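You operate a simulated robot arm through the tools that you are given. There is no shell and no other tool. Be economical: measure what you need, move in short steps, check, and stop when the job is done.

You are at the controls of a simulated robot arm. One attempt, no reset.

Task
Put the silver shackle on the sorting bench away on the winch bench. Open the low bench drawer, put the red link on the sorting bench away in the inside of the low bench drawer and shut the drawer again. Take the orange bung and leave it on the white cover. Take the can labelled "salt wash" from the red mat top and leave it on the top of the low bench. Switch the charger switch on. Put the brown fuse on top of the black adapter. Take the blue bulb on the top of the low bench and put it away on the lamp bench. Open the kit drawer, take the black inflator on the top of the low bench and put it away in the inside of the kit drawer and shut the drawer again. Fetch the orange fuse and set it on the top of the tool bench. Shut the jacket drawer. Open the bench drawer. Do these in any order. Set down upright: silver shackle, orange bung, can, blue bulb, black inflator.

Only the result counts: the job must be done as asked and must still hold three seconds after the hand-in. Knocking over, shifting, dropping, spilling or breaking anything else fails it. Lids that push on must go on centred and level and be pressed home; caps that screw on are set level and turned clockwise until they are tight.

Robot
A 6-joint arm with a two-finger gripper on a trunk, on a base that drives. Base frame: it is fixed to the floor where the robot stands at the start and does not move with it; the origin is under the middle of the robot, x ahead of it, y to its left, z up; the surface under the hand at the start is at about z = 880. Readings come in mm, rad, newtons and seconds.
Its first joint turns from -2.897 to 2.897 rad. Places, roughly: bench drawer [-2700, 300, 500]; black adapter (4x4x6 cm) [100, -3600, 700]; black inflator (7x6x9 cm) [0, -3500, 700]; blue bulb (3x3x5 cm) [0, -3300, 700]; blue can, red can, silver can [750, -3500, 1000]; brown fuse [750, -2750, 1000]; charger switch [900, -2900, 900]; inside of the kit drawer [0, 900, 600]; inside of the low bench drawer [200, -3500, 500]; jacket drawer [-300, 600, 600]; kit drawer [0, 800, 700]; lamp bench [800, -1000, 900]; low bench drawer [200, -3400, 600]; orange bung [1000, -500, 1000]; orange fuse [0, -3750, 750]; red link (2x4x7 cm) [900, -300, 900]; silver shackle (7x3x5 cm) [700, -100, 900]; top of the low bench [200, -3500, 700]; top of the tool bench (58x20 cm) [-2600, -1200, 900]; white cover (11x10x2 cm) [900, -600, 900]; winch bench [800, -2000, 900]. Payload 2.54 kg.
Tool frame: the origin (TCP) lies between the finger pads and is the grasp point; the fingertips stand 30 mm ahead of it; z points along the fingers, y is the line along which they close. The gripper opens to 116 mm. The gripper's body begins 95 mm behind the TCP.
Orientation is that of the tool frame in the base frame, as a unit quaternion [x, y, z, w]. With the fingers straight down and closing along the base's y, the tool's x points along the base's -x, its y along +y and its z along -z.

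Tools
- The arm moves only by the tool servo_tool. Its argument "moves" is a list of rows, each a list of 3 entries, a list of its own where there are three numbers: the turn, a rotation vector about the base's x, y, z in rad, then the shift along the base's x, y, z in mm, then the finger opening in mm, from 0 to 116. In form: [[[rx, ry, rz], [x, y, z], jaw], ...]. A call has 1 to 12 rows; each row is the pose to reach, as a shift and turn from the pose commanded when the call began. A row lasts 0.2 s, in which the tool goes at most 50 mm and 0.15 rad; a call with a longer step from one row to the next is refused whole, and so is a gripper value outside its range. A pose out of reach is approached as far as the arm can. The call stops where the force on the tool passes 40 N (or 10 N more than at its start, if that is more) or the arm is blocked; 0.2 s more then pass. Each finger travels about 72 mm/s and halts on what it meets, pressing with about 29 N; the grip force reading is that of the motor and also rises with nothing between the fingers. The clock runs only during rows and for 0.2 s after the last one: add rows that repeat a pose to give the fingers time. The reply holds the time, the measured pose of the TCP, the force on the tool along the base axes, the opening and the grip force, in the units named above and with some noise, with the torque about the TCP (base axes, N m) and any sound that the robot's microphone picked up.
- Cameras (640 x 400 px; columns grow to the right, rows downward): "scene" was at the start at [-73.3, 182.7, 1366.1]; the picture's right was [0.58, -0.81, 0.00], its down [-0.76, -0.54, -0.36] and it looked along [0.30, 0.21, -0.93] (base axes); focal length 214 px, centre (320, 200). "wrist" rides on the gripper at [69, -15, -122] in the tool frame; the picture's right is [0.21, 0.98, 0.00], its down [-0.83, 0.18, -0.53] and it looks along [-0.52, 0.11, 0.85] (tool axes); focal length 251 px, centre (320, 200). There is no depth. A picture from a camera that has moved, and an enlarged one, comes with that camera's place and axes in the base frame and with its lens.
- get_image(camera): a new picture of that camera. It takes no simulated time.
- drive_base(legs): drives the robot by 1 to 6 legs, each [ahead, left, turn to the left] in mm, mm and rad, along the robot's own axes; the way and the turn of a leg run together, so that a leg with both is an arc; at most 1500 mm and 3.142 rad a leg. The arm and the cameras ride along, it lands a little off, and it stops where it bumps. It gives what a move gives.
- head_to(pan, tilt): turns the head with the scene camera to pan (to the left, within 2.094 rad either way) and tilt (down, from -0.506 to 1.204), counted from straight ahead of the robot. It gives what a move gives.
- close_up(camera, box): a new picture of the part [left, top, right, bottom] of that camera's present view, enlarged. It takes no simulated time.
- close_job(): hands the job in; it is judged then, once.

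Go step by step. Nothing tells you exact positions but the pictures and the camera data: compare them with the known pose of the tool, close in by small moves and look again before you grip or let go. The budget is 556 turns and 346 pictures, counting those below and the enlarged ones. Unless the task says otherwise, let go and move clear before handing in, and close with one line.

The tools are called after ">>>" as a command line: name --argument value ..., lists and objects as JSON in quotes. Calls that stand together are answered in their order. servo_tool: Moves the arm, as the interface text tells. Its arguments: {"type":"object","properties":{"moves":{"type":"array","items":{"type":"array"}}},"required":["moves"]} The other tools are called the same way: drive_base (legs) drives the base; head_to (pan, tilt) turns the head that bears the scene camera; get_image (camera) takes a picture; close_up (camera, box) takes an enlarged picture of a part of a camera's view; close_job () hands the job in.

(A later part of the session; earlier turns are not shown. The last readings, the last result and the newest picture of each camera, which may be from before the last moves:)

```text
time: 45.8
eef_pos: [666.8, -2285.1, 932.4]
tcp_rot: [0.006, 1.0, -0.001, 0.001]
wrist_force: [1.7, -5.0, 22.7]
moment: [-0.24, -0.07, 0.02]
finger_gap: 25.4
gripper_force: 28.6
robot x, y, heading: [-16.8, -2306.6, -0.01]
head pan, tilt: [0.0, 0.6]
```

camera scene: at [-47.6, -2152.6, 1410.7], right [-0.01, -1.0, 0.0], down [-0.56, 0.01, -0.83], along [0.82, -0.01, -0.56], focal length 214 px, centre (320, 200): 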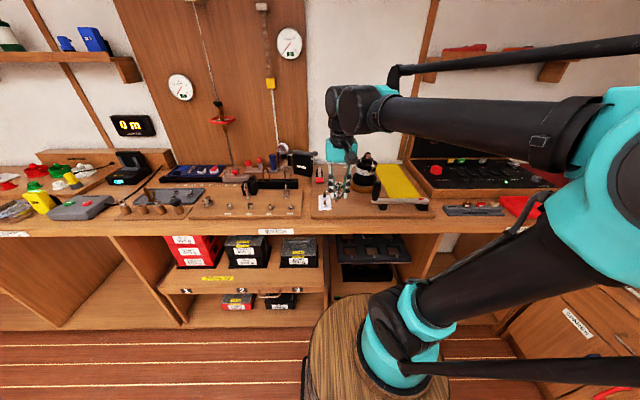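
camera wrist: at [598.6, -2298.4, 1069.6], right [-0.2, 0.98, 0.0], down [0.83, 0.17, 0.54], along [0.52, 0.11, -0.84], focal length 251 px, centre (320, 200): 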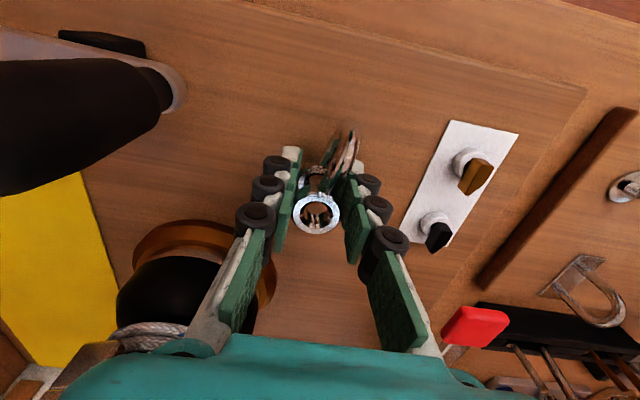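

Contact. Ease up 2 mm, release, and rise.

>>> servo_tool --moves '[[[0, 0, 0], [0, 0, 2], 8], [[0, 0, 0], [0, 0, 2], 30], [[0, 0, 0], [0, 0, 2], 45], [[0, 0, 0], [0, 0, 2], 50], [[0, 0, 0], [0, 0, 40], 50], [[0, 0, 0], [0, 0, 80], 50]]'

>>> get_image --camera "wrist"

>>> close_up --camera "scene" --box '[300, 150, 400, 220]'

```text
time: 47.2
eef_pos: [666.7, -2283.9, 1012.1]
tcp_rot: [0.006, 1.0, -0.001, 0.0]
wrist_force: [1.0, -0.4, -0.6]
moment: [0.0, 0.02, 0.03]
finger_gap: 50.1
gripper_force: 0.1
robot x, y, heading: [-19.8, -2303.0, -0.013]
head pan, tilt: [0.0, 0.6]
```

```text
305 pictures are left
camera wrist: at [598.2, -2297.9, 1133.9], right [-0.2, 0.98, 0.0], down [0.83, 0.17, 0.53], along [0.52, 0.11, -0.84], focal length 251 px, centre (320, 200)
```

wrist: 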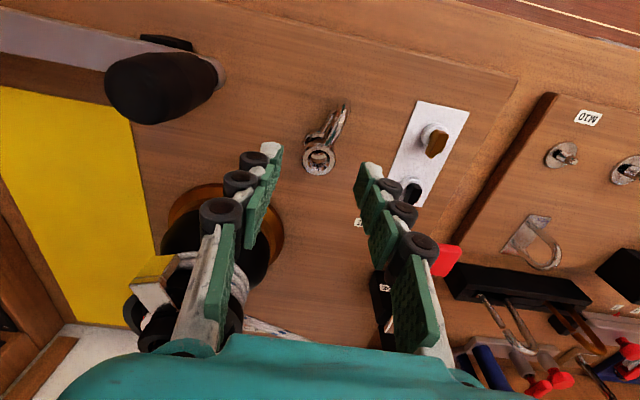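

```text
5.71 times, centred on (350, 185) of scene
camera zoom: at [-47.5, -2152.5, 1410.7], right [-0.01, -1.0, 0.0], down [-0.56, 0.01, -0.82], along [0.82, -0.01, -0.57], focal length 1226 px, centre (149, 286)
```

zoom: 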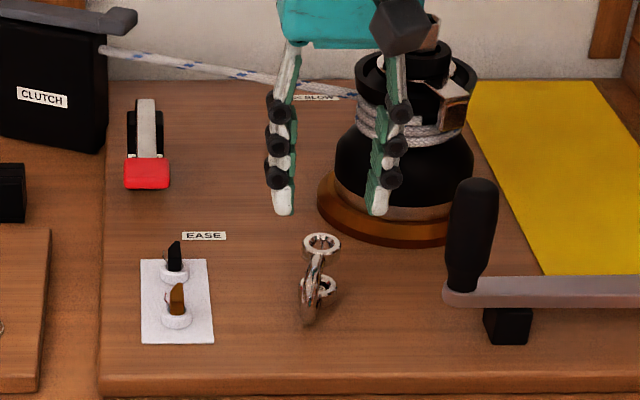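

Shackle placed. On to the charger: lift, tuck, and look to the right.

>>> servo_tool --moves '[[[0, 0, 0], [0, 0, 45], 50], [[0, 0, 0], [-20, 0, 85], 50], [[0, 0, 0], [-60, 0, 100], 50], [[0, 0, 0], [-100, 0, 100], 50], [[0, 0, 0], [-145, 0, 100], 50], [[0, 0, 0], [-190, 0, 100], 50]]'

>>> head_to --pan -0.7 --tilt 0.5

>>> get_image --camera "scene"

>>> head_to --pan -1.5 --tilt 0.6

>>> get_image --camera "scene"

```text
time: 48.6
eef_pos: [478.3, -2284.5, 1112.4]
tcp_rot: [0.007, 1.0, -0.001, 0.001]
wrist_force: [0.3, 0.5, -1.0]
moment: [-0.03, 0.07, -0.02]
finger_gap: 50.0
gripper_force: 0.0
robot x, y, heading: [-16.9, -2299.2, -0.013]
head pan, tilt: [0.0, 0.6]
```

```text
time: 49.7
eef_pos: [479.5, -2284.6, 1111.2]
tcp_rot: [0.006, 1.0, 0.0, 0.001]
wrist_force: [-0.4, 0.3, 0.1]
moment: [-0.03, -0.02, 0.01]
finger_gap: 50.0
gripper_force: 0.0
robot x, y, heading: [-16.2, -2303.8, -0.012]
head pan, tilt: [-0.7, 0.499]
```

```text
303 pictures are left
camera scene: at [-67.1, -2210.9, 1419.8], right [-0.65, -0.76, 0.0], down [-0.36, 0.31, -0.88], along [0.67, -0.57, -0.48], focal length 214 px, centre (320, 200)
```

scene: 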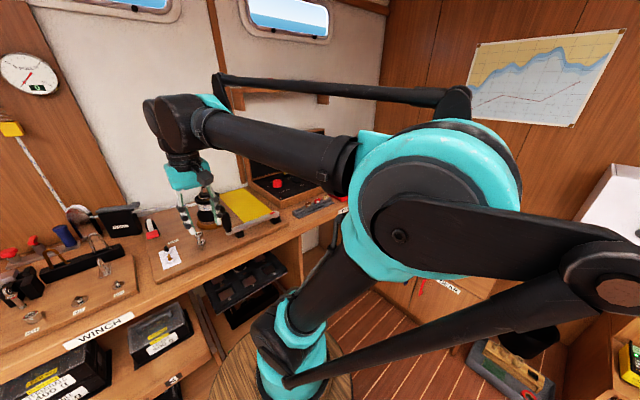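

```text
time: 50.8
eef_pos: [477.8, -2284.5, 1111.4]
tcp_rot: [0.007, 1.0, 0.0, 0.001]
wrist_force: [0.6, -0.2, 1.0]
moment: [-0.01, 0.0, -0.01]
finger_gap: 49.8
gripper_force: 0.1
robot x, y, heading: [-21.8, -2304.3, -0.009]
head pan, tilt: [-1.499, 0.6]
```

```text
302 pictures are left
camera scene: at [-130.7, -2239.8, 1410.7], right [-1.0, -0.06, 0.0], down [-0.03, 0.56, -0.83], along [0.05, -0.82, -0.56], focal length 214 px, centre (320, 200)
```

scene: 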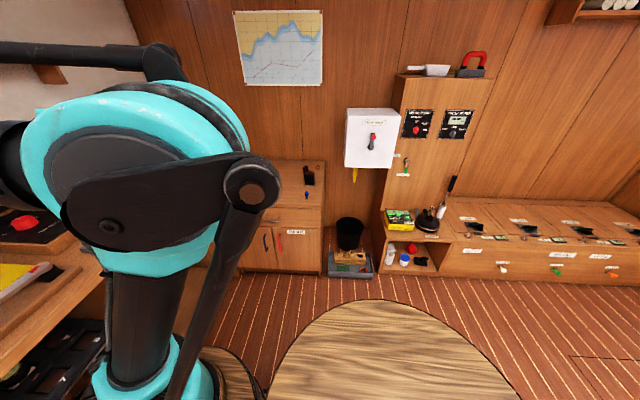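

>>> drive_base --legs '[[0, -330, 0]]'

>>> head_to --pan 0.0 --tilt 0.5

>>> get_image --camera "scene"

>>> get_image --camera "wrist"

```text
time: 53.0
eef_pos: [474.9, -2618.4, 1111.0]
tcp_rot: [0.005, 1.0, -0.001, 0.001]
wrist_force: [-0.2, 0.1, -0.3]
moment: [-0.01, 0.01, -0.01]
finger_gap: 50.2
gripper_force: 0.0
robot x, y, heading: [-23.9, -2641.2, -0.006]
head pan, tilt: [-1.499, 0.6]
```

```text
time: 54.6
eef_pos: [474.2, -2617.7, 1111.1]
tcp_rot: [0.005, 1.0, 0.0, 0.002]
wrist_force: [-0.6, 0.3, -0.1]
moment: [-0.03, 0.02, 0.0]
finger_gap: 50.1
gripper_force: 0.1
robot x, y, heading: [-23.2, -2635.3, -0.008]
head pan, tilt: [0.0, 0.499]
```

```text
301 pictures are left
camera scene: at [-48.9, -2487.3, 1419.8], right [-0.01, -1.0, 0.0], down [-0.48, 0.0, -0.88], along [0.88, -0.01, -0.48], focal length 214 px, centre (320, 200)
```

scene: 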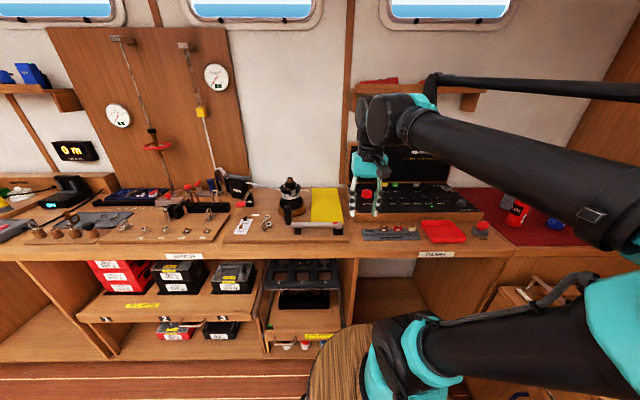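

```text
300 pictures are left
camera wrist: at [405.6, -2632.5, 1233.9], right [-0.21, 0.98, 0.0], down [0.83, 0.17, 0.54], along [0.52, 0.11, -0.84], focal length 251 px, centre (320, 200)
```

wrist: 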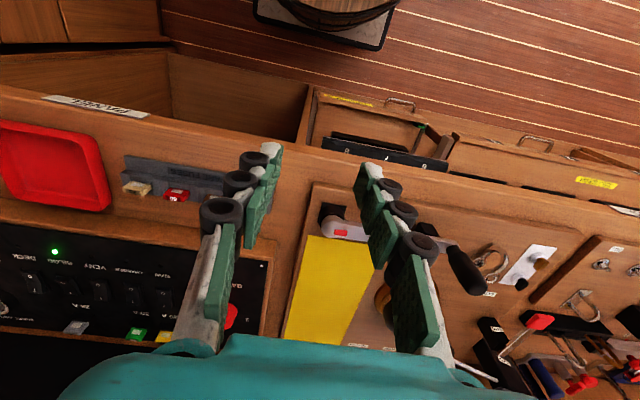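

>>> close_up --camera "scene" --box '[340, 140, 500, 250]'

>>> close_up --camera "wrist" --box '[0, 130, 250, 350]'

```text
3.64 times, centred on (420, 195) of scene
camera zoom: at [-48.9, -2487.3, 1419.8], right [-0.01, -1.0, 0.0], down [-0.48, 0.0, -0.88], along [0.88, -0.01, -0.48], focal length 780 px, centre (-44, 218)
```

zoom: 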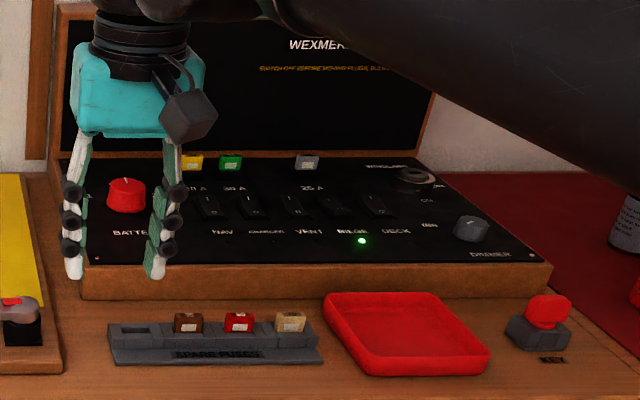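

```text
1.82 times, centred on (125, 240) of wrist
camera zoom: at [405.6, -2632.5, 1233.9], right [-0.21, 0.98, 0.0], down [0.83, 0.17, 0.54], along [0.52, 0.11, -0.84], focal length 457 px, centre (674, 127)
```

zoom: 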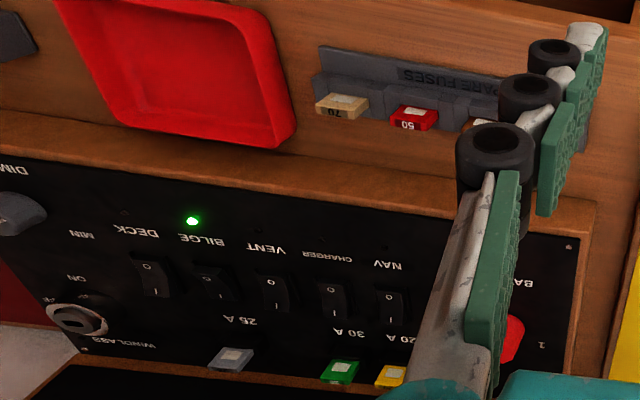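

Brown fuse is the leftmost in the spare-fuse rack (~(652,-2752)); charger rocker at ~(879,-2899). I drive a little right and hover over the switch.

>>> drive_base --legs '[[0, -200, 0]]'

>>> servo_tool --moves '[[[0, 0, 0], [48, -10, 0], 50], [[0, 0, 0], [96, -20, 0], 50], [[0, 0, 0], [144, -30, 0], 40], [[0, 0, 0], [192, -40, 0], 30], [[0, 0, 0], [240, -50, 0], 20], [[0, 0, 0], [288, -60, 0], 10], [[0, 0, 0], [336, -70, 0], 0], [[0, 0, 0], [376, -80, 0], 0]]'

>>> get_image --camera "wrist"

```text
time: 56.2
eef_pos: [473.1, -2817.3, 1111.6]
tcp_rot: [0.005, 1.0, 0.0, 0.001]
wrist_force: [0.3, 0.1, 0.3]
moment: [0.0, 0.01, -0.02]
finger_gap: 50.2
gripper_force: 0.1
robot x, y, heading: [-23.4, -2837.2, -0.01]
head pan, tilt: [0.0, 0.499]
```

```text
time: 58.0
eef_pos: [848.8, -2899.5, 1112.0]
tcp_rot: [0.004, 1.0, -0.001, 0.002]
wrist_force: [-0.6, -0.1, 0.9]
moment: [-0.02, -0.11, 0.02]
finger_gap: 0.1
gripper_force: 29.3
robot x, y, heading: [-23.6, -2835.8, -0.007]
head pan, tilt: [0.0, 0.499]
```

```text
297 pictures are left
camera wrist: at [778.3, -2913.2, 1234.3], right [-0.21, 0.98, 0.0], down [0.83, 0.17, 0.54], along [0.52, 0.11, -0.84], focal length 251 px, centre (320, 200)
```

wrist: 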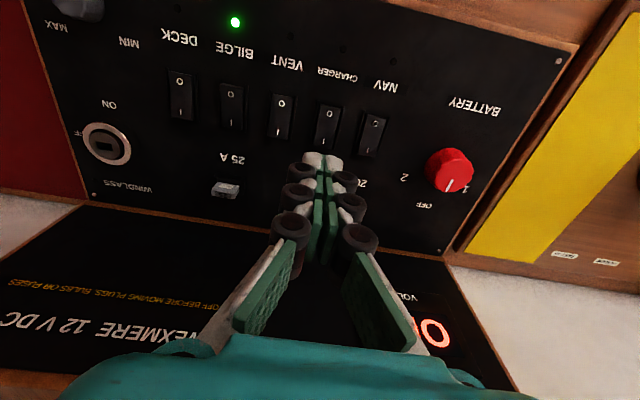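

>>> close_up --camera "wrist" --box '[150, 40, 410, 190]'

```text
2.46 times, centred on (280, 115) of wrist
camera zoom: at [778.3, -2913.2, 1234.3], right [-0.21, 0.98, 0.0], down [0.83, 0.17, 0.54], along [0.52, 0.11, -0.84], focal length 619 px, centre (418, 409)
```

zoom: 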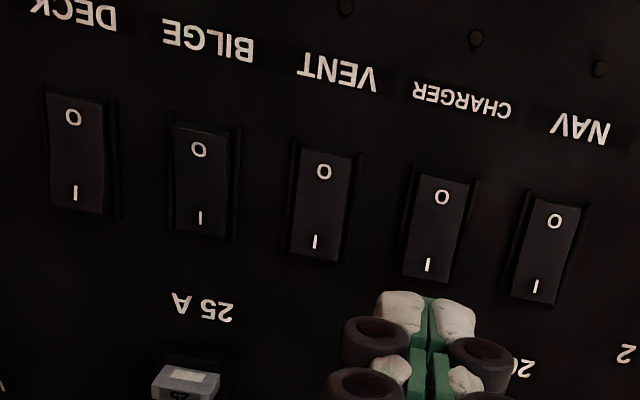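

The "I" end of the charger rocker is at about (878,-2886,935). I descend with closed fingers above it.

>>> servo_tool --moves '[[[0, 0, 0], [15, 7, -20], 0], [[0, 0, 0], [29, 13, -50], 0], [[0, 0, 0], [29, 13, -90], 0], [[0, 0, 0], [29, 13, -125], 0]]'

>>> close_up --camera "wrist" --box '[200, 60, 440, 240]'

>>> close_up --camera "scene" --box '[270, 120, 430, 220]'

```text
time: 59.0
eef_pos: [878.3, -2884.4, 986.2]
tcp_rot: [0.005, 1.0, -0.001, 0.0]
wrist_force: [-0.1, -0.6, 0.0]
moment: [-0.02, -0.01, 0.0]
finger_gap: 0.1
gripper_force: 28.4
robot x, y, heading: [-25.8, -2837.5, -0.009]
head pan, tilt: [0.0, 0.499]
```

```text
2.22 times, centred on (320, 150) of wrist
camera zoom: at [808.9, -2899.3, 1108.8], right [-0.21, 0.98, 0.0], down [0.83, 0.17, 0.54], along [0.52, 0.11, -0.84], focal length 559 px, centre (320, 311)
```

zoom: 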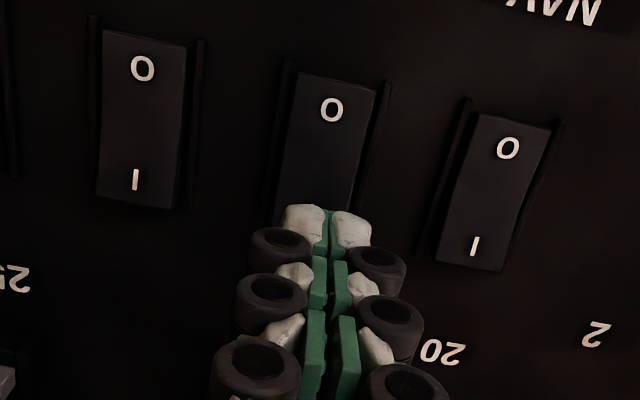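

```text
4.00 times, centred on (350, 170) of scene
camera zoom: at [-50.8, -2687.4, 1419.8], right [-0.01, -1.0, 0.0], down [-0.48, 0.0, -0.88], along [0.88, -0.01, -0.48], focal length 858 px, centre (200, 320)
```

zoom: 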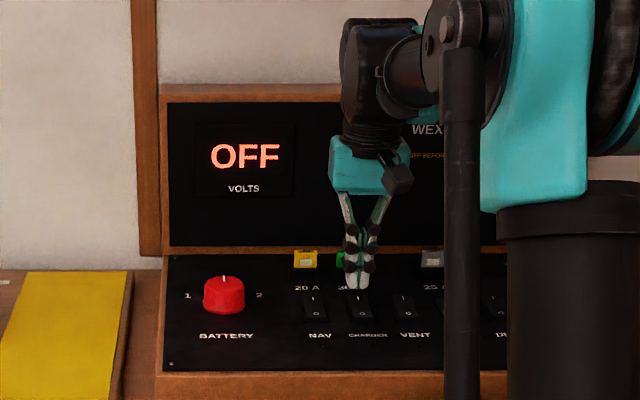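

Aligned with the charger rocker. Press down slowly.

>>> servo_tool --moves '[[[0, 0, 0], [0, 0, -12], 0], [[0, 0, 0], [0, 0, -20], 0], [[0, 0, 0], [0, 0, -26], 0], [[0, 0, 0], [0, 0, -30], 0]]'

>>> close_up --camera "wrist" --box '[200, 60, 440, 240]'

```text
time: 59.8
eef_pos: [878.1, -2884.6, 966.5]
tcp_rot: [0.005, 1.0, -0.001, 0.004]
wrist_force: [-3.7, 0.9, 16.5]
moment: [0.04, 0.29, -0.04]
finger_gap: 6.0
gripper_force: 28.3
robot x, y, heading: [-24.9, -2837.5, -0.005]
head pan, tilt: [0.0, 0.499]
stopped in row 3: the force on the tool passed its limit at 57 N (the readings are from after the stop); the commanded pose is now the measured one
```

```text
2.22 times, centred on (320, 150) of wrist
camera zoom: at [808.8, -2899.4, 1088.3], right [-0.21, 0.98, 0.0], down [0.82, 0.17, 0.54], along [0.53, 0.11, -0.84], focal length 559 px, centre (320, 311)
```

zoom: 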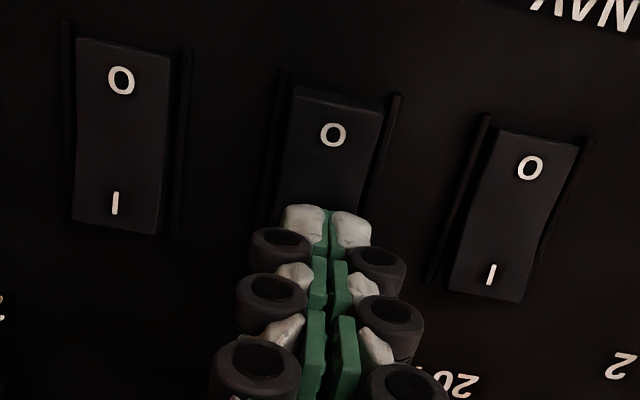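

The rocker has flipped. I lift and check.

>>> servo_tool --moves '[[[0, 0, 0], [0, 0, 40], 0], [[0, 0, 0], [0, 0, 80], 0], [[0, 0, 0], [0, 0, 120], 0]]'

>>> close_up --camera "wrist" --box '[150, 0, 470, 200]'

```text
time: 60.6
eef_pos: [878.6, -2884.3, 1086.7]
tcp_rot: [0.005, 1.0, -0.001, 0.003]
wrist_force: [0.1, -0.3, -0.8]
moment: [0.02, 0.03, 0.0]
finger_gap: 0.0
gripper_force: 29.1
robot x, y, heading: [-26.7, -2839.2, -0.009]
head pan, tilt: [0.0, 0.499]
```

```text
2.00 times, centred on (310, 100) of wrist
camera zoom: at [809.9, -2899.9, 1208.6], right [-0.21, 0.98, 0.0], down [0.82, 0.17, 0.54], along [0.53, 0.11, -0.84], focal length 503 px, centre (340, 400)
```

zoom: 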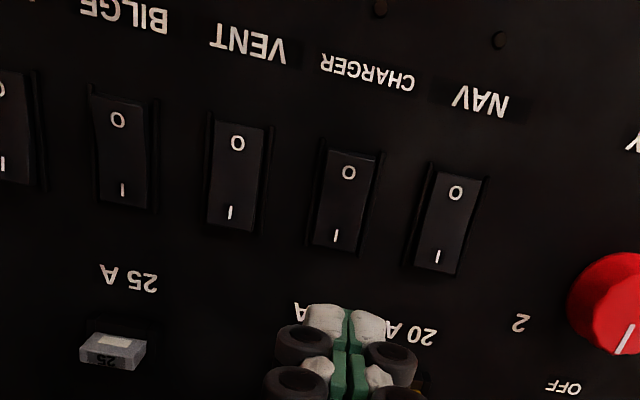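

>>> close_up --camera "wrist" --box '[180, 20, 400, 150]'

>>> get_image --camera "wrist"

```text
2.91 times, centred on (290, 85) of wrist
camera zoom: at [809.9, -2899.9, 1208.6], right [-0.21, 0.98, 0.0], down [0.82, 0.17, 0.54], along [0.53, 0.11, -0.84], focal length 731 px, centre (407, 534)
```

zoom: 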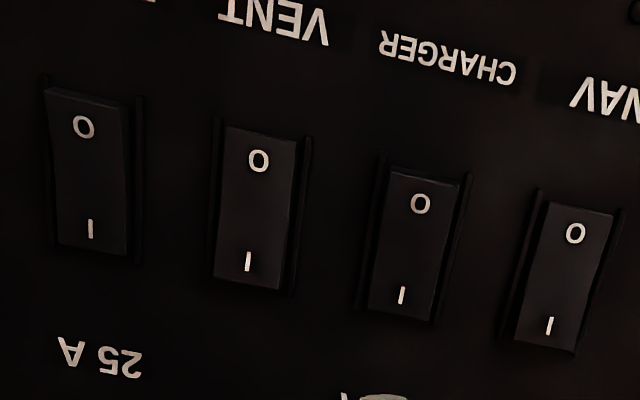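

```text
290 pictures are left
camera wrist: at [809.9, -2899.9, 1208.6], right [-0.21, 0.98, 0.0], down [0.82, 0.17, 0.54], along [0.53, 0.11, -0.84], focal length 251 px, centre (320, 200)
```

wrist: 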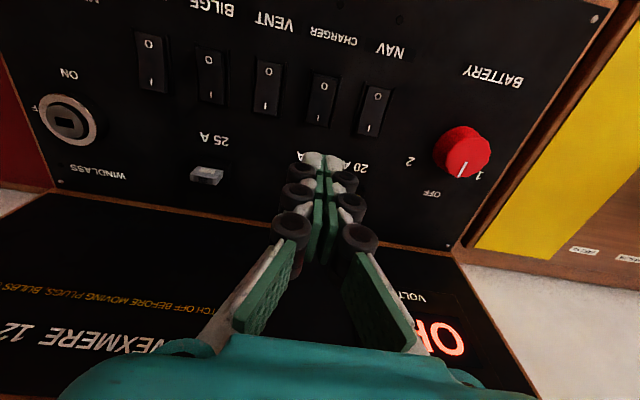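

The charger rocker now looks like the lit BILGE one (I side down). Now to the brown fuse.

>>> servo_tool --moves '[[[0, 0, 0], [-40, 22, 0], 0], [[0, 0, 0], [-80, 44, 0], 10], [[0, 0, 0], [-120, 66, 0], 20], [[0, 0, 0], [-160, 88, 0], 30], [[0, 0, 0], [-200, 110, 0], 40], [[0, 0, 0], [-238, 132, 0], 50], [[0, 0, 0], [-238, 132, -40], 50], [[0, 0, 0], [-238, 132, -80], 50]]'

>>> get_image --camera "wrist"

>>> close_up --camera "scene" --box '[260, 130, 420, 240]'

```text
time: 62.4
eef_pos: [640.8, -2752.7, 1004.8]
tcp_rot: [0.004, 1.0, -0.001, 0.003]
wrist_force: [-0.6, 0.1, 0.1]
moment: [0.01, -0.04, -0.01]
finger_gap: 49.9
gripper_force: 0.1
robot x, y, heading: [-23.6, -2838.7, -0.009]
head pan, tilt: [0.0, 0.499]
```

```text
289 pictures are left
camera wrist: at [571.7, -2767.1, 1127.6], right [-0.21, 0.98, 0.0], down [0.82, 0.17, 0.54], along [0.53, 0.11, -0.84], focal length 251 px, centre (320, 200)
```

wrist: 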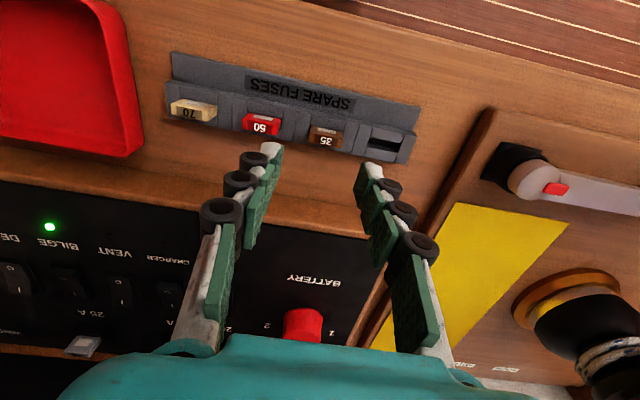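

```text
3.64 times, centred on (340, 185) of scene
camera zoom: at [-50.7, -2687.4, 1419.8], right [-0.01, -1.0, 0.0], down [-0.48, 0.0, -0.88], along [0.88, -0.01, -0.48], focal length 780 px, centre (247, 254)
```

zoom: 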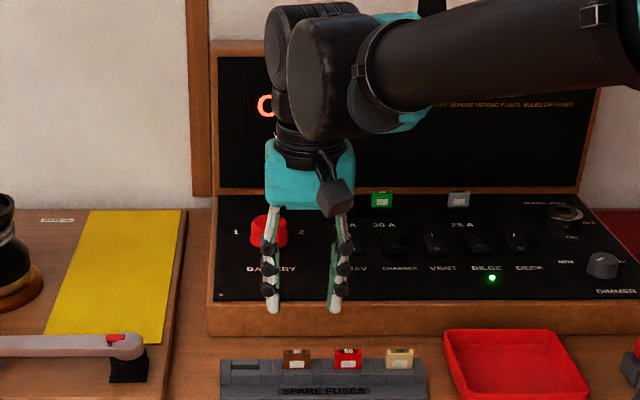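

>>> close_up --camera "wrist" --box '[225, 80, 425, 200]'

>>> close_up --camera "scene" --box '[310, 180, 390, 235]'

```text
3.20 times, centred on (325, 140) of wrist
camera zoom: at [571.7, -2767.1, 1127.6], right [-0.21, 0.98, 0.0], down [0.82, 0.17, 0.54], along [0.53, 0.11, -0.84], focal length 805 px, centre (304, 392)
```

zoom: 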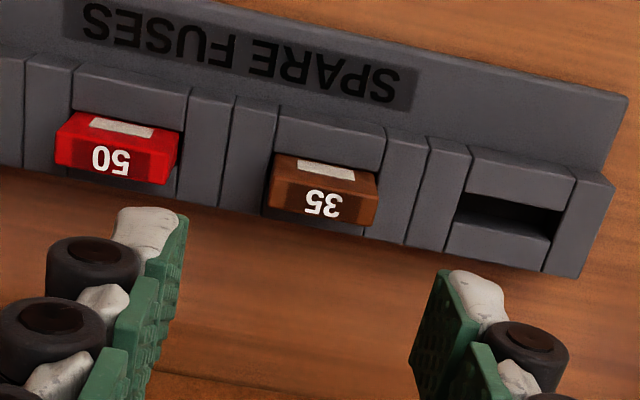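

```text
7.27 times, centred on (350, 208) of scene
camera zoom: at [-50.7, -2687.4, 1419.8], right [-0.01, -1.0, 0.0], down [-0.48, 0.0, -0.88], along [0.88, -0.01, -0.48], focal length 1560 px, centre (102, 146)
```

zoom: 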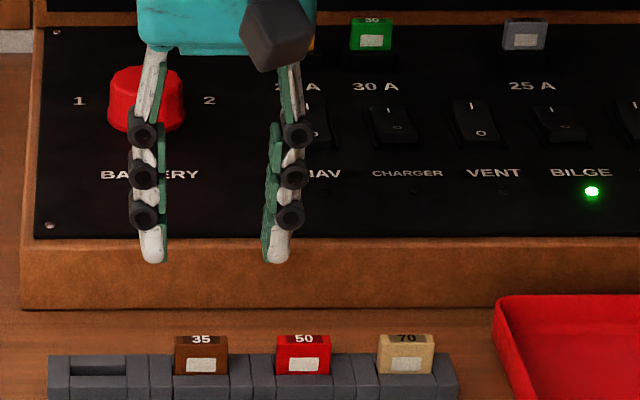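

Fuse "35" (brown): top at (643,-2749,921), rack top z≈902. I grip its ends along y just above the rack.

>>> servo_tool --moves '[[[0, 0, 0], [2, 3, -35], 46], [[0, 0, 0], [2, 3, -60], 46], [[0, 0, 0], [2, 3, -70], 46]]'

>>> close_up --camera "wrist" --box '[200, 80, 440, 260]'

>>> close_up --camera "scene" --box '[290, 180, 370, 235]'

```text
time: 63.2
eef_pos: [642.5, -2750.2, 934.7]
tcp_rot: [0.004, 1.0, 0.0, 0.003]
wrist_force: [-0.4, 0.0, 0.3]
moment: [-0.02, -0.01, 0.04]
finger_gap: 46.0
gripper_force: 0.0
robot x, y, heading: [-25.5, -2836.7, -0.011]
head pan, tilt: [0.0, 0.499]
```

```text
2.22 times, centred on (320, 170) of wrist
camera zoom: at [573.6, -2764.5, 1057.0], right [-0.21, 0.98, 0.0], down [0.82, 0.17, 0.54], along [0.53, 0.11, -0.84], focal length 559 px, centre (320, 267)
```

zoom: 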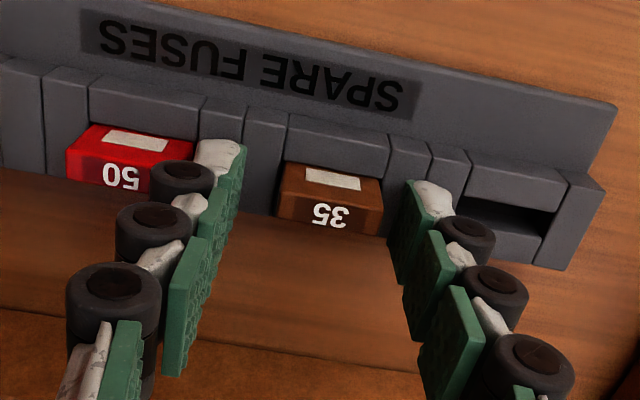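

```text
7.27 times, centred on (330, 208) of scene
camera zoom: at [-50.6, -2687.4, 1419.8], right [-0.01, -1.0, 0.0], down [-0.48, 0.0, -0.88], along [0.88, -0.01, -0.48], focal length 1560 px, centre (247, 146)
```

zoom: 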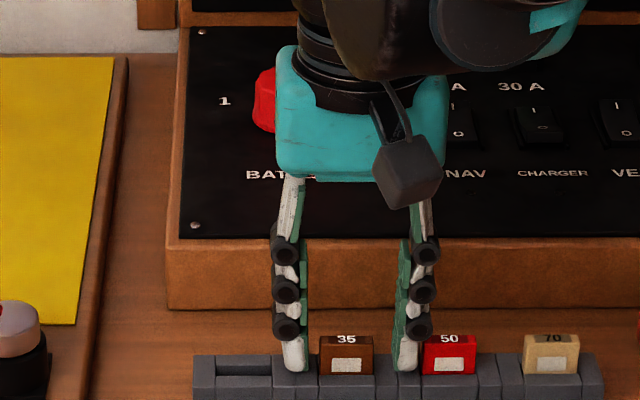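

Aligned. Close and lift.

>>> servo_tool --moves '[[[0, 0, 0], [0, 0, 0], 36], [[0, 0, 0], [0, 0, 0], 26], [[0, 0, 0], [0, 0, 0], 16], [[0, 0, 0], [0, 0, 0], 16], [[0, 0, 0], [0, 0, 20], 16], [[0, 0, 0], [0, 0, 45], 16], [[0, 0, 0], [0, 0, 80], 16]]'

>>> close_up --camera "wrist" --box '[200, 80, 440, 260]'

```text
time: 64.8
eef_pos: [643.7, -2750.4, 1014.4]
tcp_rot: [0.005, 1.0, -0.001, 0.002]
wrist_force: [-0.5, 0.7, -0.3]
moment: [0.01, -0.02, 0.03]
finger_gap: 26.8
gripper_force: 29.1
robot x, y, heading: [-21.9, -2835.2, -0.006]
head pan, tilt: [0.0, 0.499]
```

```text
2.22 times, centred on (320, 170) of wrist
camera zoom: at [573.6, -2764.6, 1136.9], right [-0.21, 0.98, 0.0], down [0.82, 0.17, 0.54], along [0.53, 0.11, -0.84], focal length 559 px, centre (320, 267)
```

zoom: 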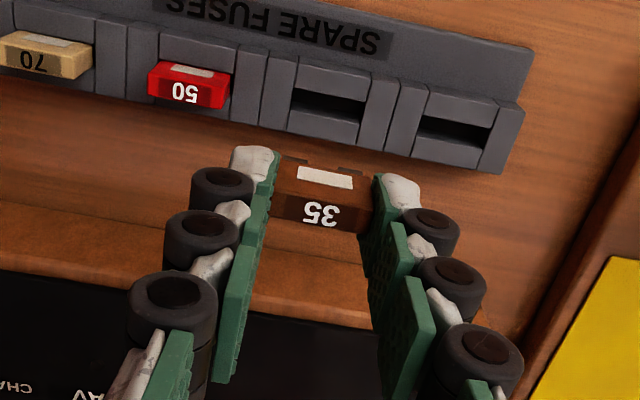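

I hold the brown fuse. Lift, tuck in, back off a bit and turn right to face the low bench.

>>> servo_tool --moves '[[[0, 0, 0], [-20, 0, 40], 16], [[0, 0, 0], [-60, -20, 60], 16], [[0, 0, 0], [-105, -40, 60], 16], [[0, 0, 0], [-150, -60, 60], 16], [[0, 0, 0], [-180, -80, 60], 16]]'

>>> drive_base --legs '[[0, 120, 0], [0, 0, -1.571]]'

>>> head_to --pan 0.2 --tilt 0.75

>>> get_image --camera "scene"

>>> get_image --camera "wrist"

```text
time: 66.0
eef_pos: [463.5, -2830.1, 1075.5]
tcp_rot: [0.005, 1.0, -0.001, 0.002]
wrist_force: [0.9, 0.2, 0.2]
moment: [0.0, 0.03, 0.0]
finger_gap: 27.1
gripper_force: 29.5
robot x, y, heading: [-23.0, -2837.4, -0.005]
head pan, tilt: [0.0, 0.499]
```

```text
time: 71.0
eef_pos: [-12.4, -3205.6, 1076.5]
tcp_rot: [0.709, 0.705, -0.002, 0.001]
wrist_force: [-0.1, 0.1, -0.5]
moment: [0.04, -0.03, 0.0]
finger_gap: 26.7
gripper_force: 28.9
robot x, y, heading: [-18.9, -2719.6, -1.578]
head pan, tilt: [0.0, 0.499]
```

```text
time: 71.8
eef_pos: [-13.0, -3205.6, 1075.5]
tcp_rot: [0.709, 0.705, -0.003, 0.002]
wrist_force: [-0.7, -0.1, 0.0]
moment: [-0.03, -0.01, -0.01]
finger_gap: 26.8
gripper_force: 29.0
robot x, y, heading: [-25.0, -2718.6, -1.577]
head pan, tilt: [0.201, 0.75]
```

```text
282 pictures are left
camera scene: at [144.7, -2680.0, 1397.9], right [-0.98, -0.19, 0.0], down [-0.13, 0.67, -0.73], along [0.14, -0.72, -0.68], focal length 214 px, centre (320, 200)
```

scene: 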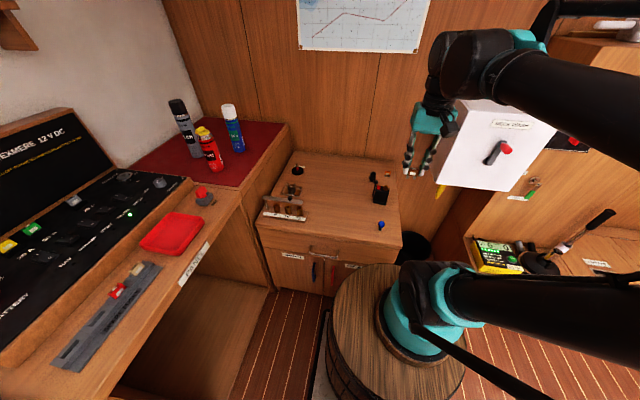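

```text
281 pictures are left
camera wrist: at [-27.4, -3135.8, 1198.2], right [0.98, 0.21, 0.0], down [0.18, -0.82, 0.54], along [0.11, -0.53, -0.84], focal length 251 px, centre (320, 200)
```

wrist: 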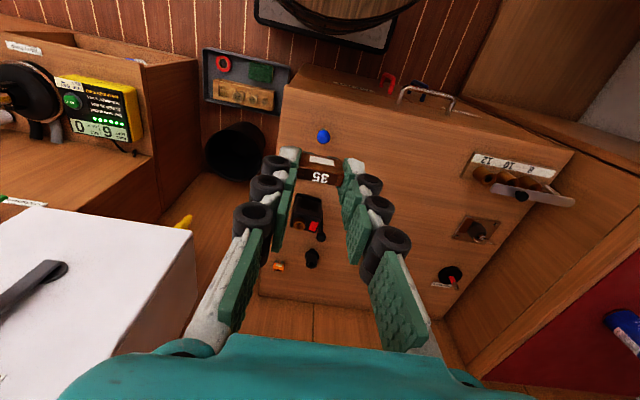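

>>> close_up --camera "scene" --box '[250, 140, 420, 250]'

>>> close_up --camera "wrist" --box '[230, 110, 430, 290]'

>>> close_up --camera "scene" --box '[130, 80, 300, 190]'

```text
3.64 times, centred on (335, 195) of scene
camera zoom: at [144.7, -2680.0, 1397.9], right [-0.98, -0.19, 0.0], down [-0.13, 0.67, -0.73], along [0.14, -0.72, -0.68], focal length 780 px, centre (266, 218)
```

zoom: 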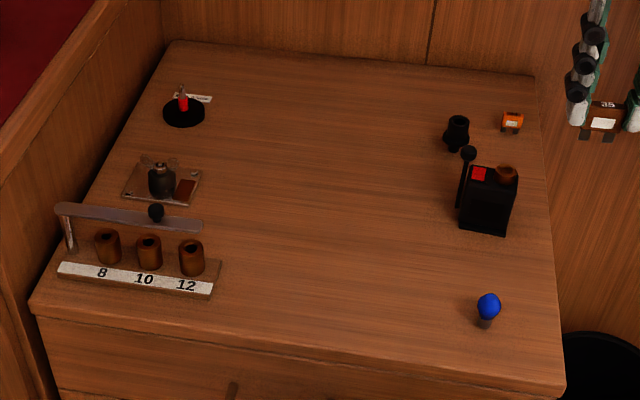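

```text
2.22 times, centred on (330, 200) of wrist
camera zoom: at [-27.4, -3135.8, 1198.2], right [0.98, 0.21, 0.0], down [0.18, -0.82, 0.54], along [0.11, -0.53, -0.84], focal length 559 px, centre (298, 200)
```

zoom: 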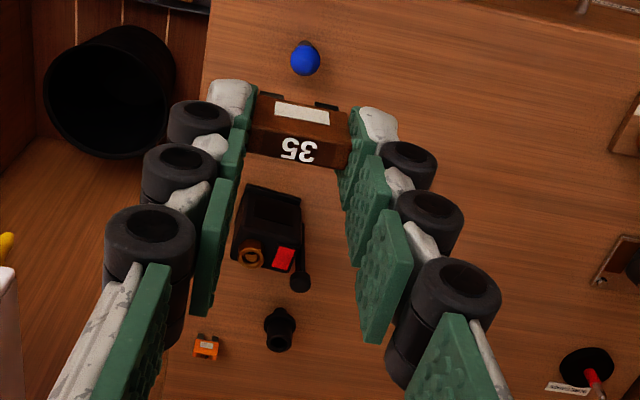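

```text
3.64 times, centred on (215, 135) of scene
camera zoom: at [144.7, -2680.0, 1397.9], right [-0.98, -0.19, 0.0], down [-0.13, 0.67, -0.73], along [0.14, -0.72, -0.68], focal length 780 px, centre (702, 436)
```

zoom: 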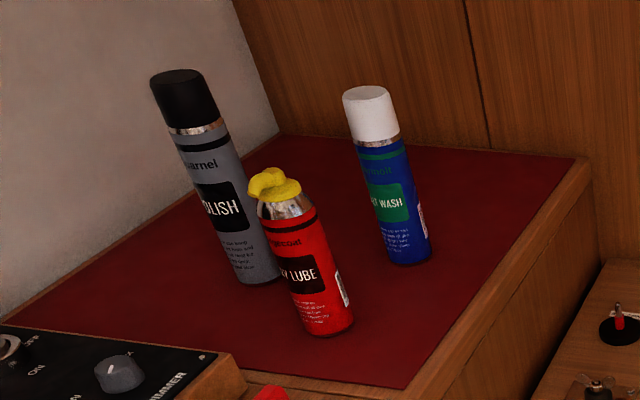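

Blue can appears to be salt wash. The black adapter is the small round piece behind the inflator at ~(52,-3612). I move over with the fuse and look closely.

>>> servo_tool --moves '[[[0, 0, 0], [8, -45, 0], 16], [[0, 0, 0], [16, -90, 0], 16], [[0, 0, 0], [24, -135, 0], 16], [[0, 0, 0], [32, -180, -10], 16], [[0, 0, 0], [40, -220, -30], 16], [[0, 0, 0], [48, -260, -50], 16], [[0, 0, 0], [56, -295, -75], 16], [[0, 0, 0], [65, -330, -100], 16], [[0, 0, 0], [65, -350, -140], 16]]'

>>> get_image --camera "wrist"

>>> close_up --camera "scene" --box '[330, 140, 420, 210]'

```text
time: 73.8
eef_pos: [52.8, -3555.9, 935.1]
tcp_rot: [0.709, 0.705, -0.002, 0.001]
wrist_force: [-0.2, 1.3, 0.4]
moment: [-0.03, 0.02, 0.03]
finger_gap: 27.1
gripper_force: 29.0
robot x, y, heading: [-22.9, -2716.8, -1.576]
head pan, tilt: [0.201, 0.75]
```

```text
277 pictures are left
camera wrist: at [38.2, -3486.1, 1057.5], right [0.98, 0.21, 0.0], down [0.18, -0.82, 0.54], along [0.11, -0.53, -0.84], focal length 251 px, centre (320, 200)
```

wrist: 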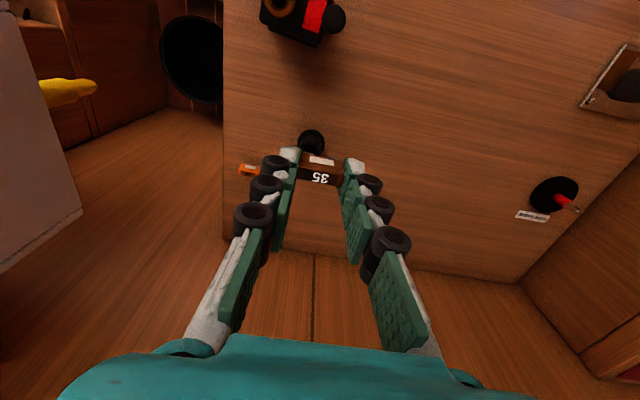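

```text
5.71 times, centred on (375, 175) of scene
camera zoom: at [144.7, -2679.6, 1397.8], right [-0.98, -0.19, 0.0], down [-0.13, 0.67, -0.73], along [0.14, -0.72, -0.68], focal length 1226 px, centre (6, 343)
```

zoom: 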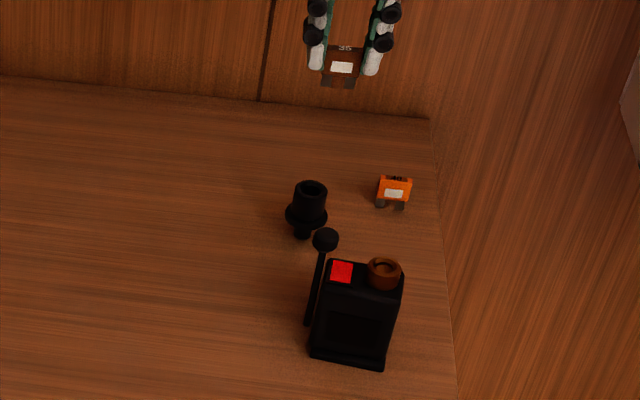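

>>> servo_tool --moves '[[[0, 0, 0], [-1, -12, -40], 16], [[0, 0, 0], [-3, -35, -75], 16]]'

>>> close_up --camera "wrist" --box '[220, 80, 420, 220]'

>>> close_up --camera "scene" --box '[345, 140, 415, 195]'

```text
time: 74.4
eef_pos: [48.6, -3589.9, 860.4]
tcp_rot: [0.709, 0.705, -0.002, 0.001]
wrist_force: [-0.2, 0.3, 0.4]
moment: [-0.06, -0.01, 0.0]
finger_gap: 27.4
gripper_force: 28.8
robot x, y, heading: [-22.6, -2719.5, -1.576]
head pan, tilt: [0.201, 0.75]
```

```text
2.86 times, centred on (320, 150) of wrist
camera zoom: at [34.6, -3520.1, 982.4], right [0.98, 0.21, 0.0], down [0.18, -0.82, 0.54], along [0.11, -0.53, -0.84], focal length 718 px, centre (320, 343)
```

zoom: 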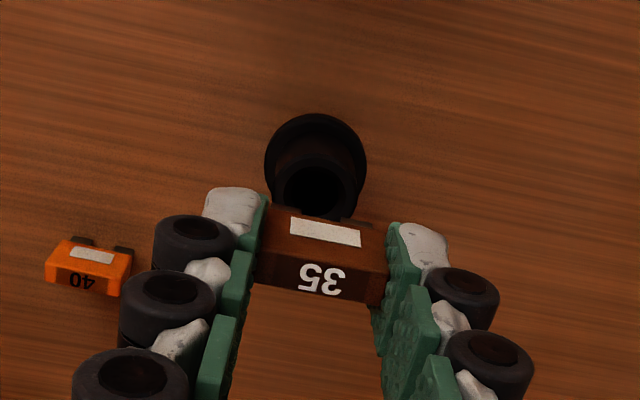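

```text
7.27 times, centred on (380, 168) of scene
camera zoom: at [144.8, -2679.7, 1397.8], right [-0.98, -0.19, 0.0], down [-0.13, 0.67, -0.73], along [0.14, -0.72, -0.68], focal length 1560 px, centre (-116, 436)
```

zoom: 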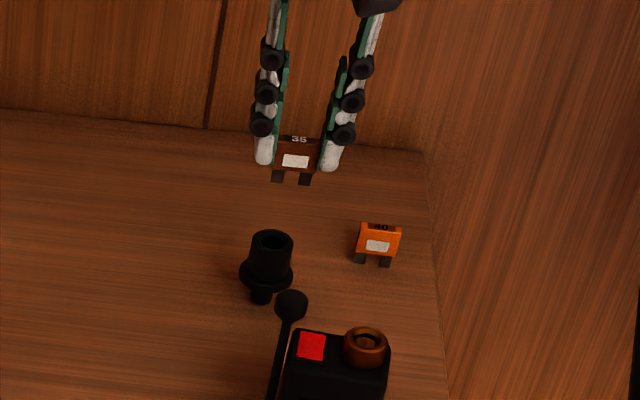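

>>> close_up --camera "wrist" --box '[290, 110, 350, 160]'

>>> close_up --camera "scene" --box '[360, 155, 400, 185]'

```text
8.00 times, centred on (320, 135) of wrist
camera zoom: at [34.6, -3520.1, 982.4], right [0.98, 0.21, 0.0], down [0.18, -0.82, 0.54], along [0.11, -0.53, -0.84], focal length 2012 px, centre (320, 720)
```

zoom: 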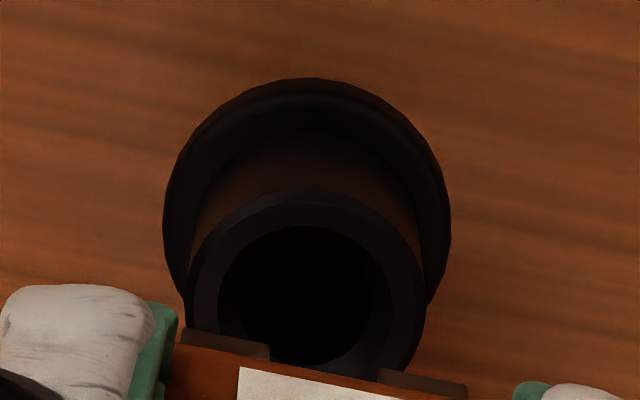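

```text
13.33 times, centred on (380, 170) of scene
camera zoom: at [144.8, -2679.7, 1397.8], right [-0.98, -0.19, 0.0], down [-0.13, 0.67, -0.73], along [0.14, -0.72, -0.68], focal length 2860 px, centre (-480, 600)
```

zoom: 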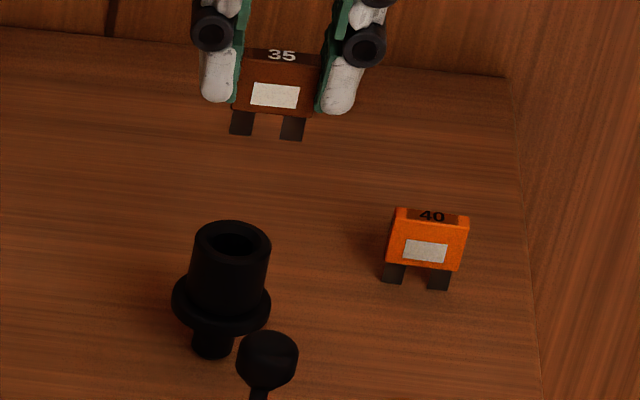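

Fuse prongs (outer span 26.5 mm) match the adapter's rim (outer 26.6, hole 19.6 mm). Ring centre (49,-3602). I shift and lower to just above.

>>> servo_tool --moves '[[[0, 0, 0], [0, -12, 0], 16], [[0, 0, 0], [0, -12, -15], 16], [[0, 0, 0], [0, -12, -28], 16]]'

>>> close_up --camera "wrist" --box '[280, 120, 360, 210]'

>>> close_up --camera "scene" --box '[360, 145, 400, 185]'

```text
time: 75.2
eef_pos: [48.6, -3601.3, 833.7]
tcp_rot: [0.709, 0.705, -0.002, 0.001]
wrist_force: [0.0, 0.4, 0.5]
moment: [0.02, 0.0, 0.0]
finger_gap: 27.1
gripper_force: 29.0
robot x, y, heading: [-22.2, -2720.5, -1.573]
head pan, tilt: [0.201, 0.75]
```

```text
4.44 times, centred on (320, 165) of wrist
camera zoom: at [34.3, -3531.9, 955.3], right [0.98, 0.21, 0.0], down [0.18, -0.82, 0.54], along [0.11, -0.53, -0.84], focal length 1118 px, centre (320, 356)
```

zoom: 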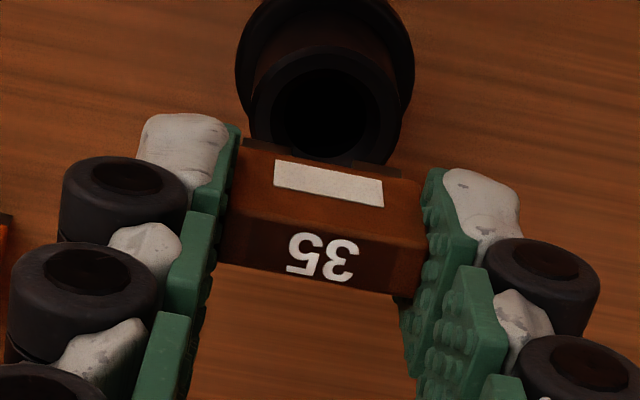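

```text
10.00 times, centred on (380, 165) of scene
camera zoom: at [144.7, -2679.9, 1397.8], right [-0.98, -0.19, 0.0], down [-0.13, 0.67, -0.73], along [0.14, -0.72, -0.68], focal length 2145 px, centre (-280, 550)
```

zoom: 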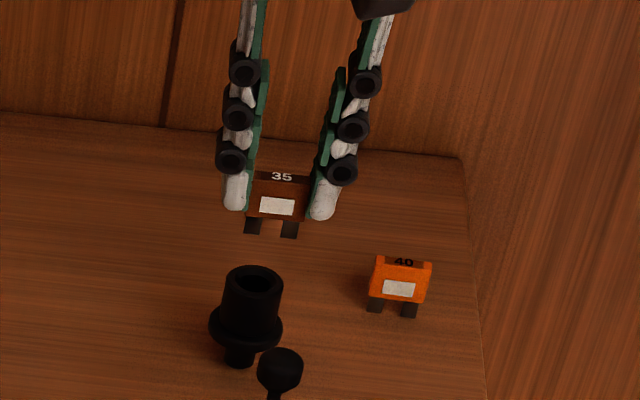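

I refine: ring slightly further (-3604.5) and ~+1.5 mm in x. Lower more and re-check.

>>> servo_tool --moves '[[[0, 0, 0], [1.5, -3, 0], 16], [[0, 0, 0], [1.5, -3, -10], 16], [[0, 0, 0], [1.5, -3, -15], 16]]'

>>> close_up --camera "wrist" --box '[280, 120, 360, 210]'

>>> close_up --camera "scene" --box '[360, 145, 400, 185]'

```text
time: 76.0
eef_pos: [50.1, -3605.0, 816.7]
tcp_rot: [0.709, 0.705, -0.002, 0.001]
wrist_force: [0.7, -0.6, 0.0]
moment: [-0.01, 0.0, 0.0]
finger_gap: 26.9
gripper_force: 29.2
robot x, y, heading: [-23.1, -2721.0, -1.576]
head pan, tilt: [0.201, 0.75]
```

```text
4.44 times, centred on (320, 165) of wrist
camera zoom: at [35.9, -3535.7, 940.0], right [0.98, 0.21, 0.0], down [0.18, -0.82, 0.54], along [0.11, -0.53, -0.84], focal length 1118 px, centre (320, 356)
```

zoom: 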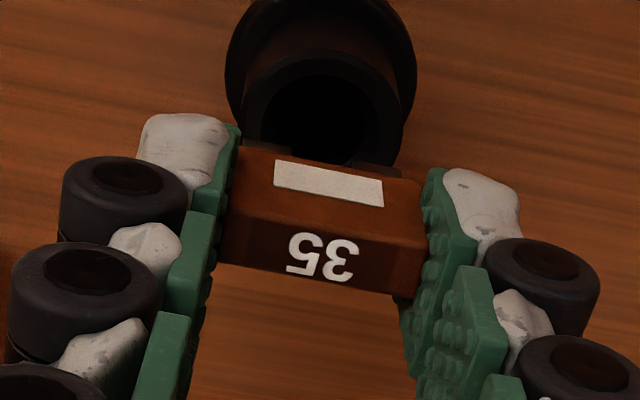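

```text
10.00 times, centred on (380, 165) of scene
camera zoom: at [144.8, -2680.0, 1397.8], right [-0.98, -0.19, 0.0], down [-0.13, 0.67, -0.73], along [0.14, -0.72, -0.68], focal length 2145 px, centre (-280, 550)
```

zoom: 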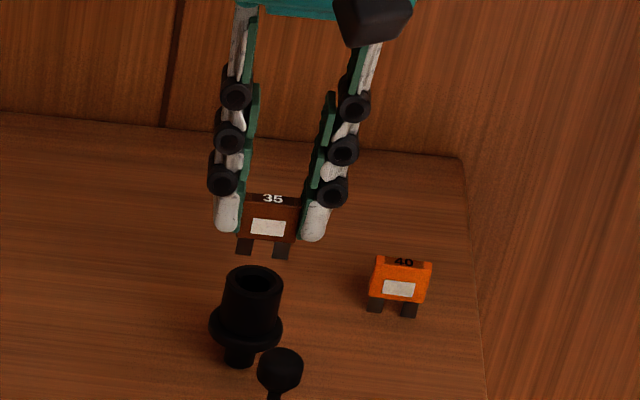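

Converging in both views. Lower further.

>>> servo_tool --moves '[[[0, 0, 0], [0, 0, -6], 16], [[0, 0, 0], [0, 0, -11], 16]]'

>>> close_up --camera "wrist" --box '[280, 120, 360, 210]'

>>> close_up --camera "scene" --box '[365, 155, 395, 180]'

```text
time: 76.6
eef_pos: [50.4, -3605.2, 806.1]
tcp_rot: [0.709, 0.705, -0.003, 0.002]
wrist_force: [0.8, 0.4, -1.1]
moment: [-0.03, 0.01, 0.03]
finger_gap: 26.7
gripper_force: 28.7
robot x, y, heading: [-23.1, -2720.5, -1.575]
head pan, tilt: [0.201, 0.75]
```

```text
4.44 times, centred on (320, 165) of wrist
camera zoom: at [36.1, -3536.0, 929.0], right [0.98, 0.21, 0.0], down [0.18, -0.82, 0.54], along [0.11, -0.53, -0.84], focal length 1118 px, centre (320, 356)
```

zoom: 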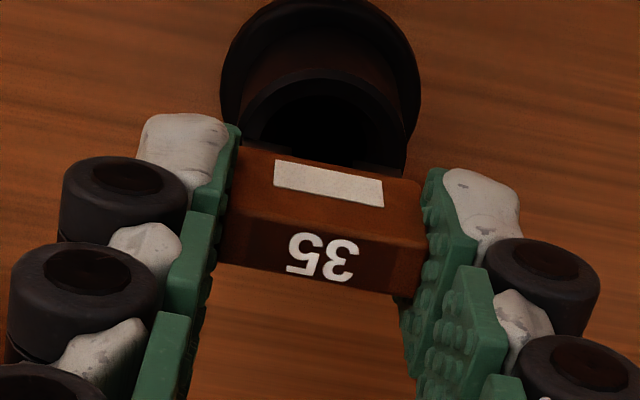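

```text
16.00 times, centred on (380, 168) of scene
camera zoom: at [144.8, -2680.0, 1397.8], right [-0.98, -0.19, 0.0], down [-0.13, 0.67, -0.73], along [0.14, -0.72, -0.68], focal length 3432 px, centre (-640, 720)
```

zoom: 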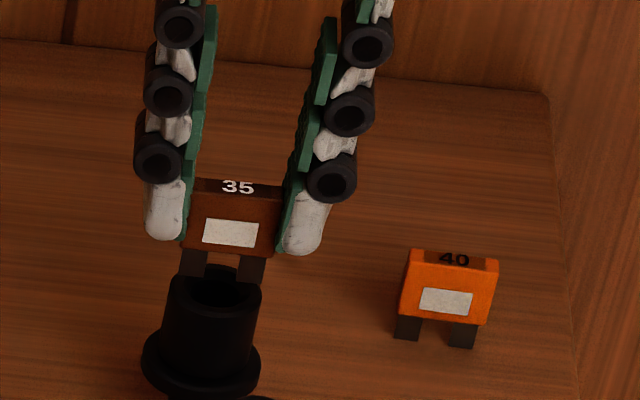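

>>> servo_tool --moves '[[[0, 0, 0], [1, 0, -2], 16], [[0, 0, 0], [1, 0, -4], 16]]'

>>> close_up --camera "scene" --box '[365, 155, 395, 180]'

```text
time: 77.2
eef_pos: [51.2, -3606.9, 803.3]
tcp_rot: [0.709, 0.705, -0.002, 0.0]
wrist_force: [-0.1, 0.1, -0.2]
moment: [-0.01, 0.04, -0.01]
finger_gap: 26.9
gripper_force: 29.0
robot x, y, heading: [-23.9, -2717.5, -1.576]
head pan, tilt: [0.201, 0.75]
```

```text
16.00 times, centred on (380, 168) of scene
camera zoom: at [144.8, -2680.0, 1397.8], right [-0.98, -0.19, 0.0], down [-0.13, 0.67, -0.73], along [0.14, -0.72, -0.68], focal length 3432 px, centre (-640, 720)
```

zoom: 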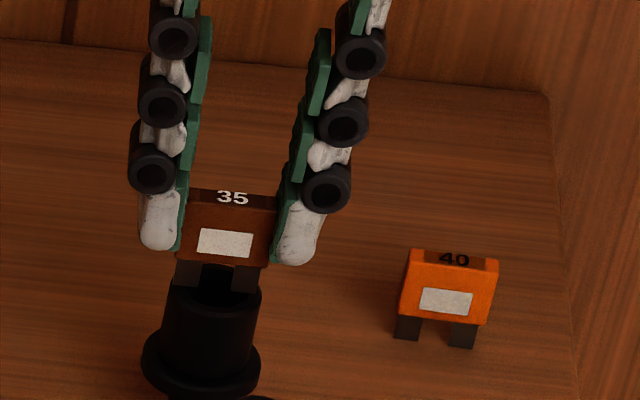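

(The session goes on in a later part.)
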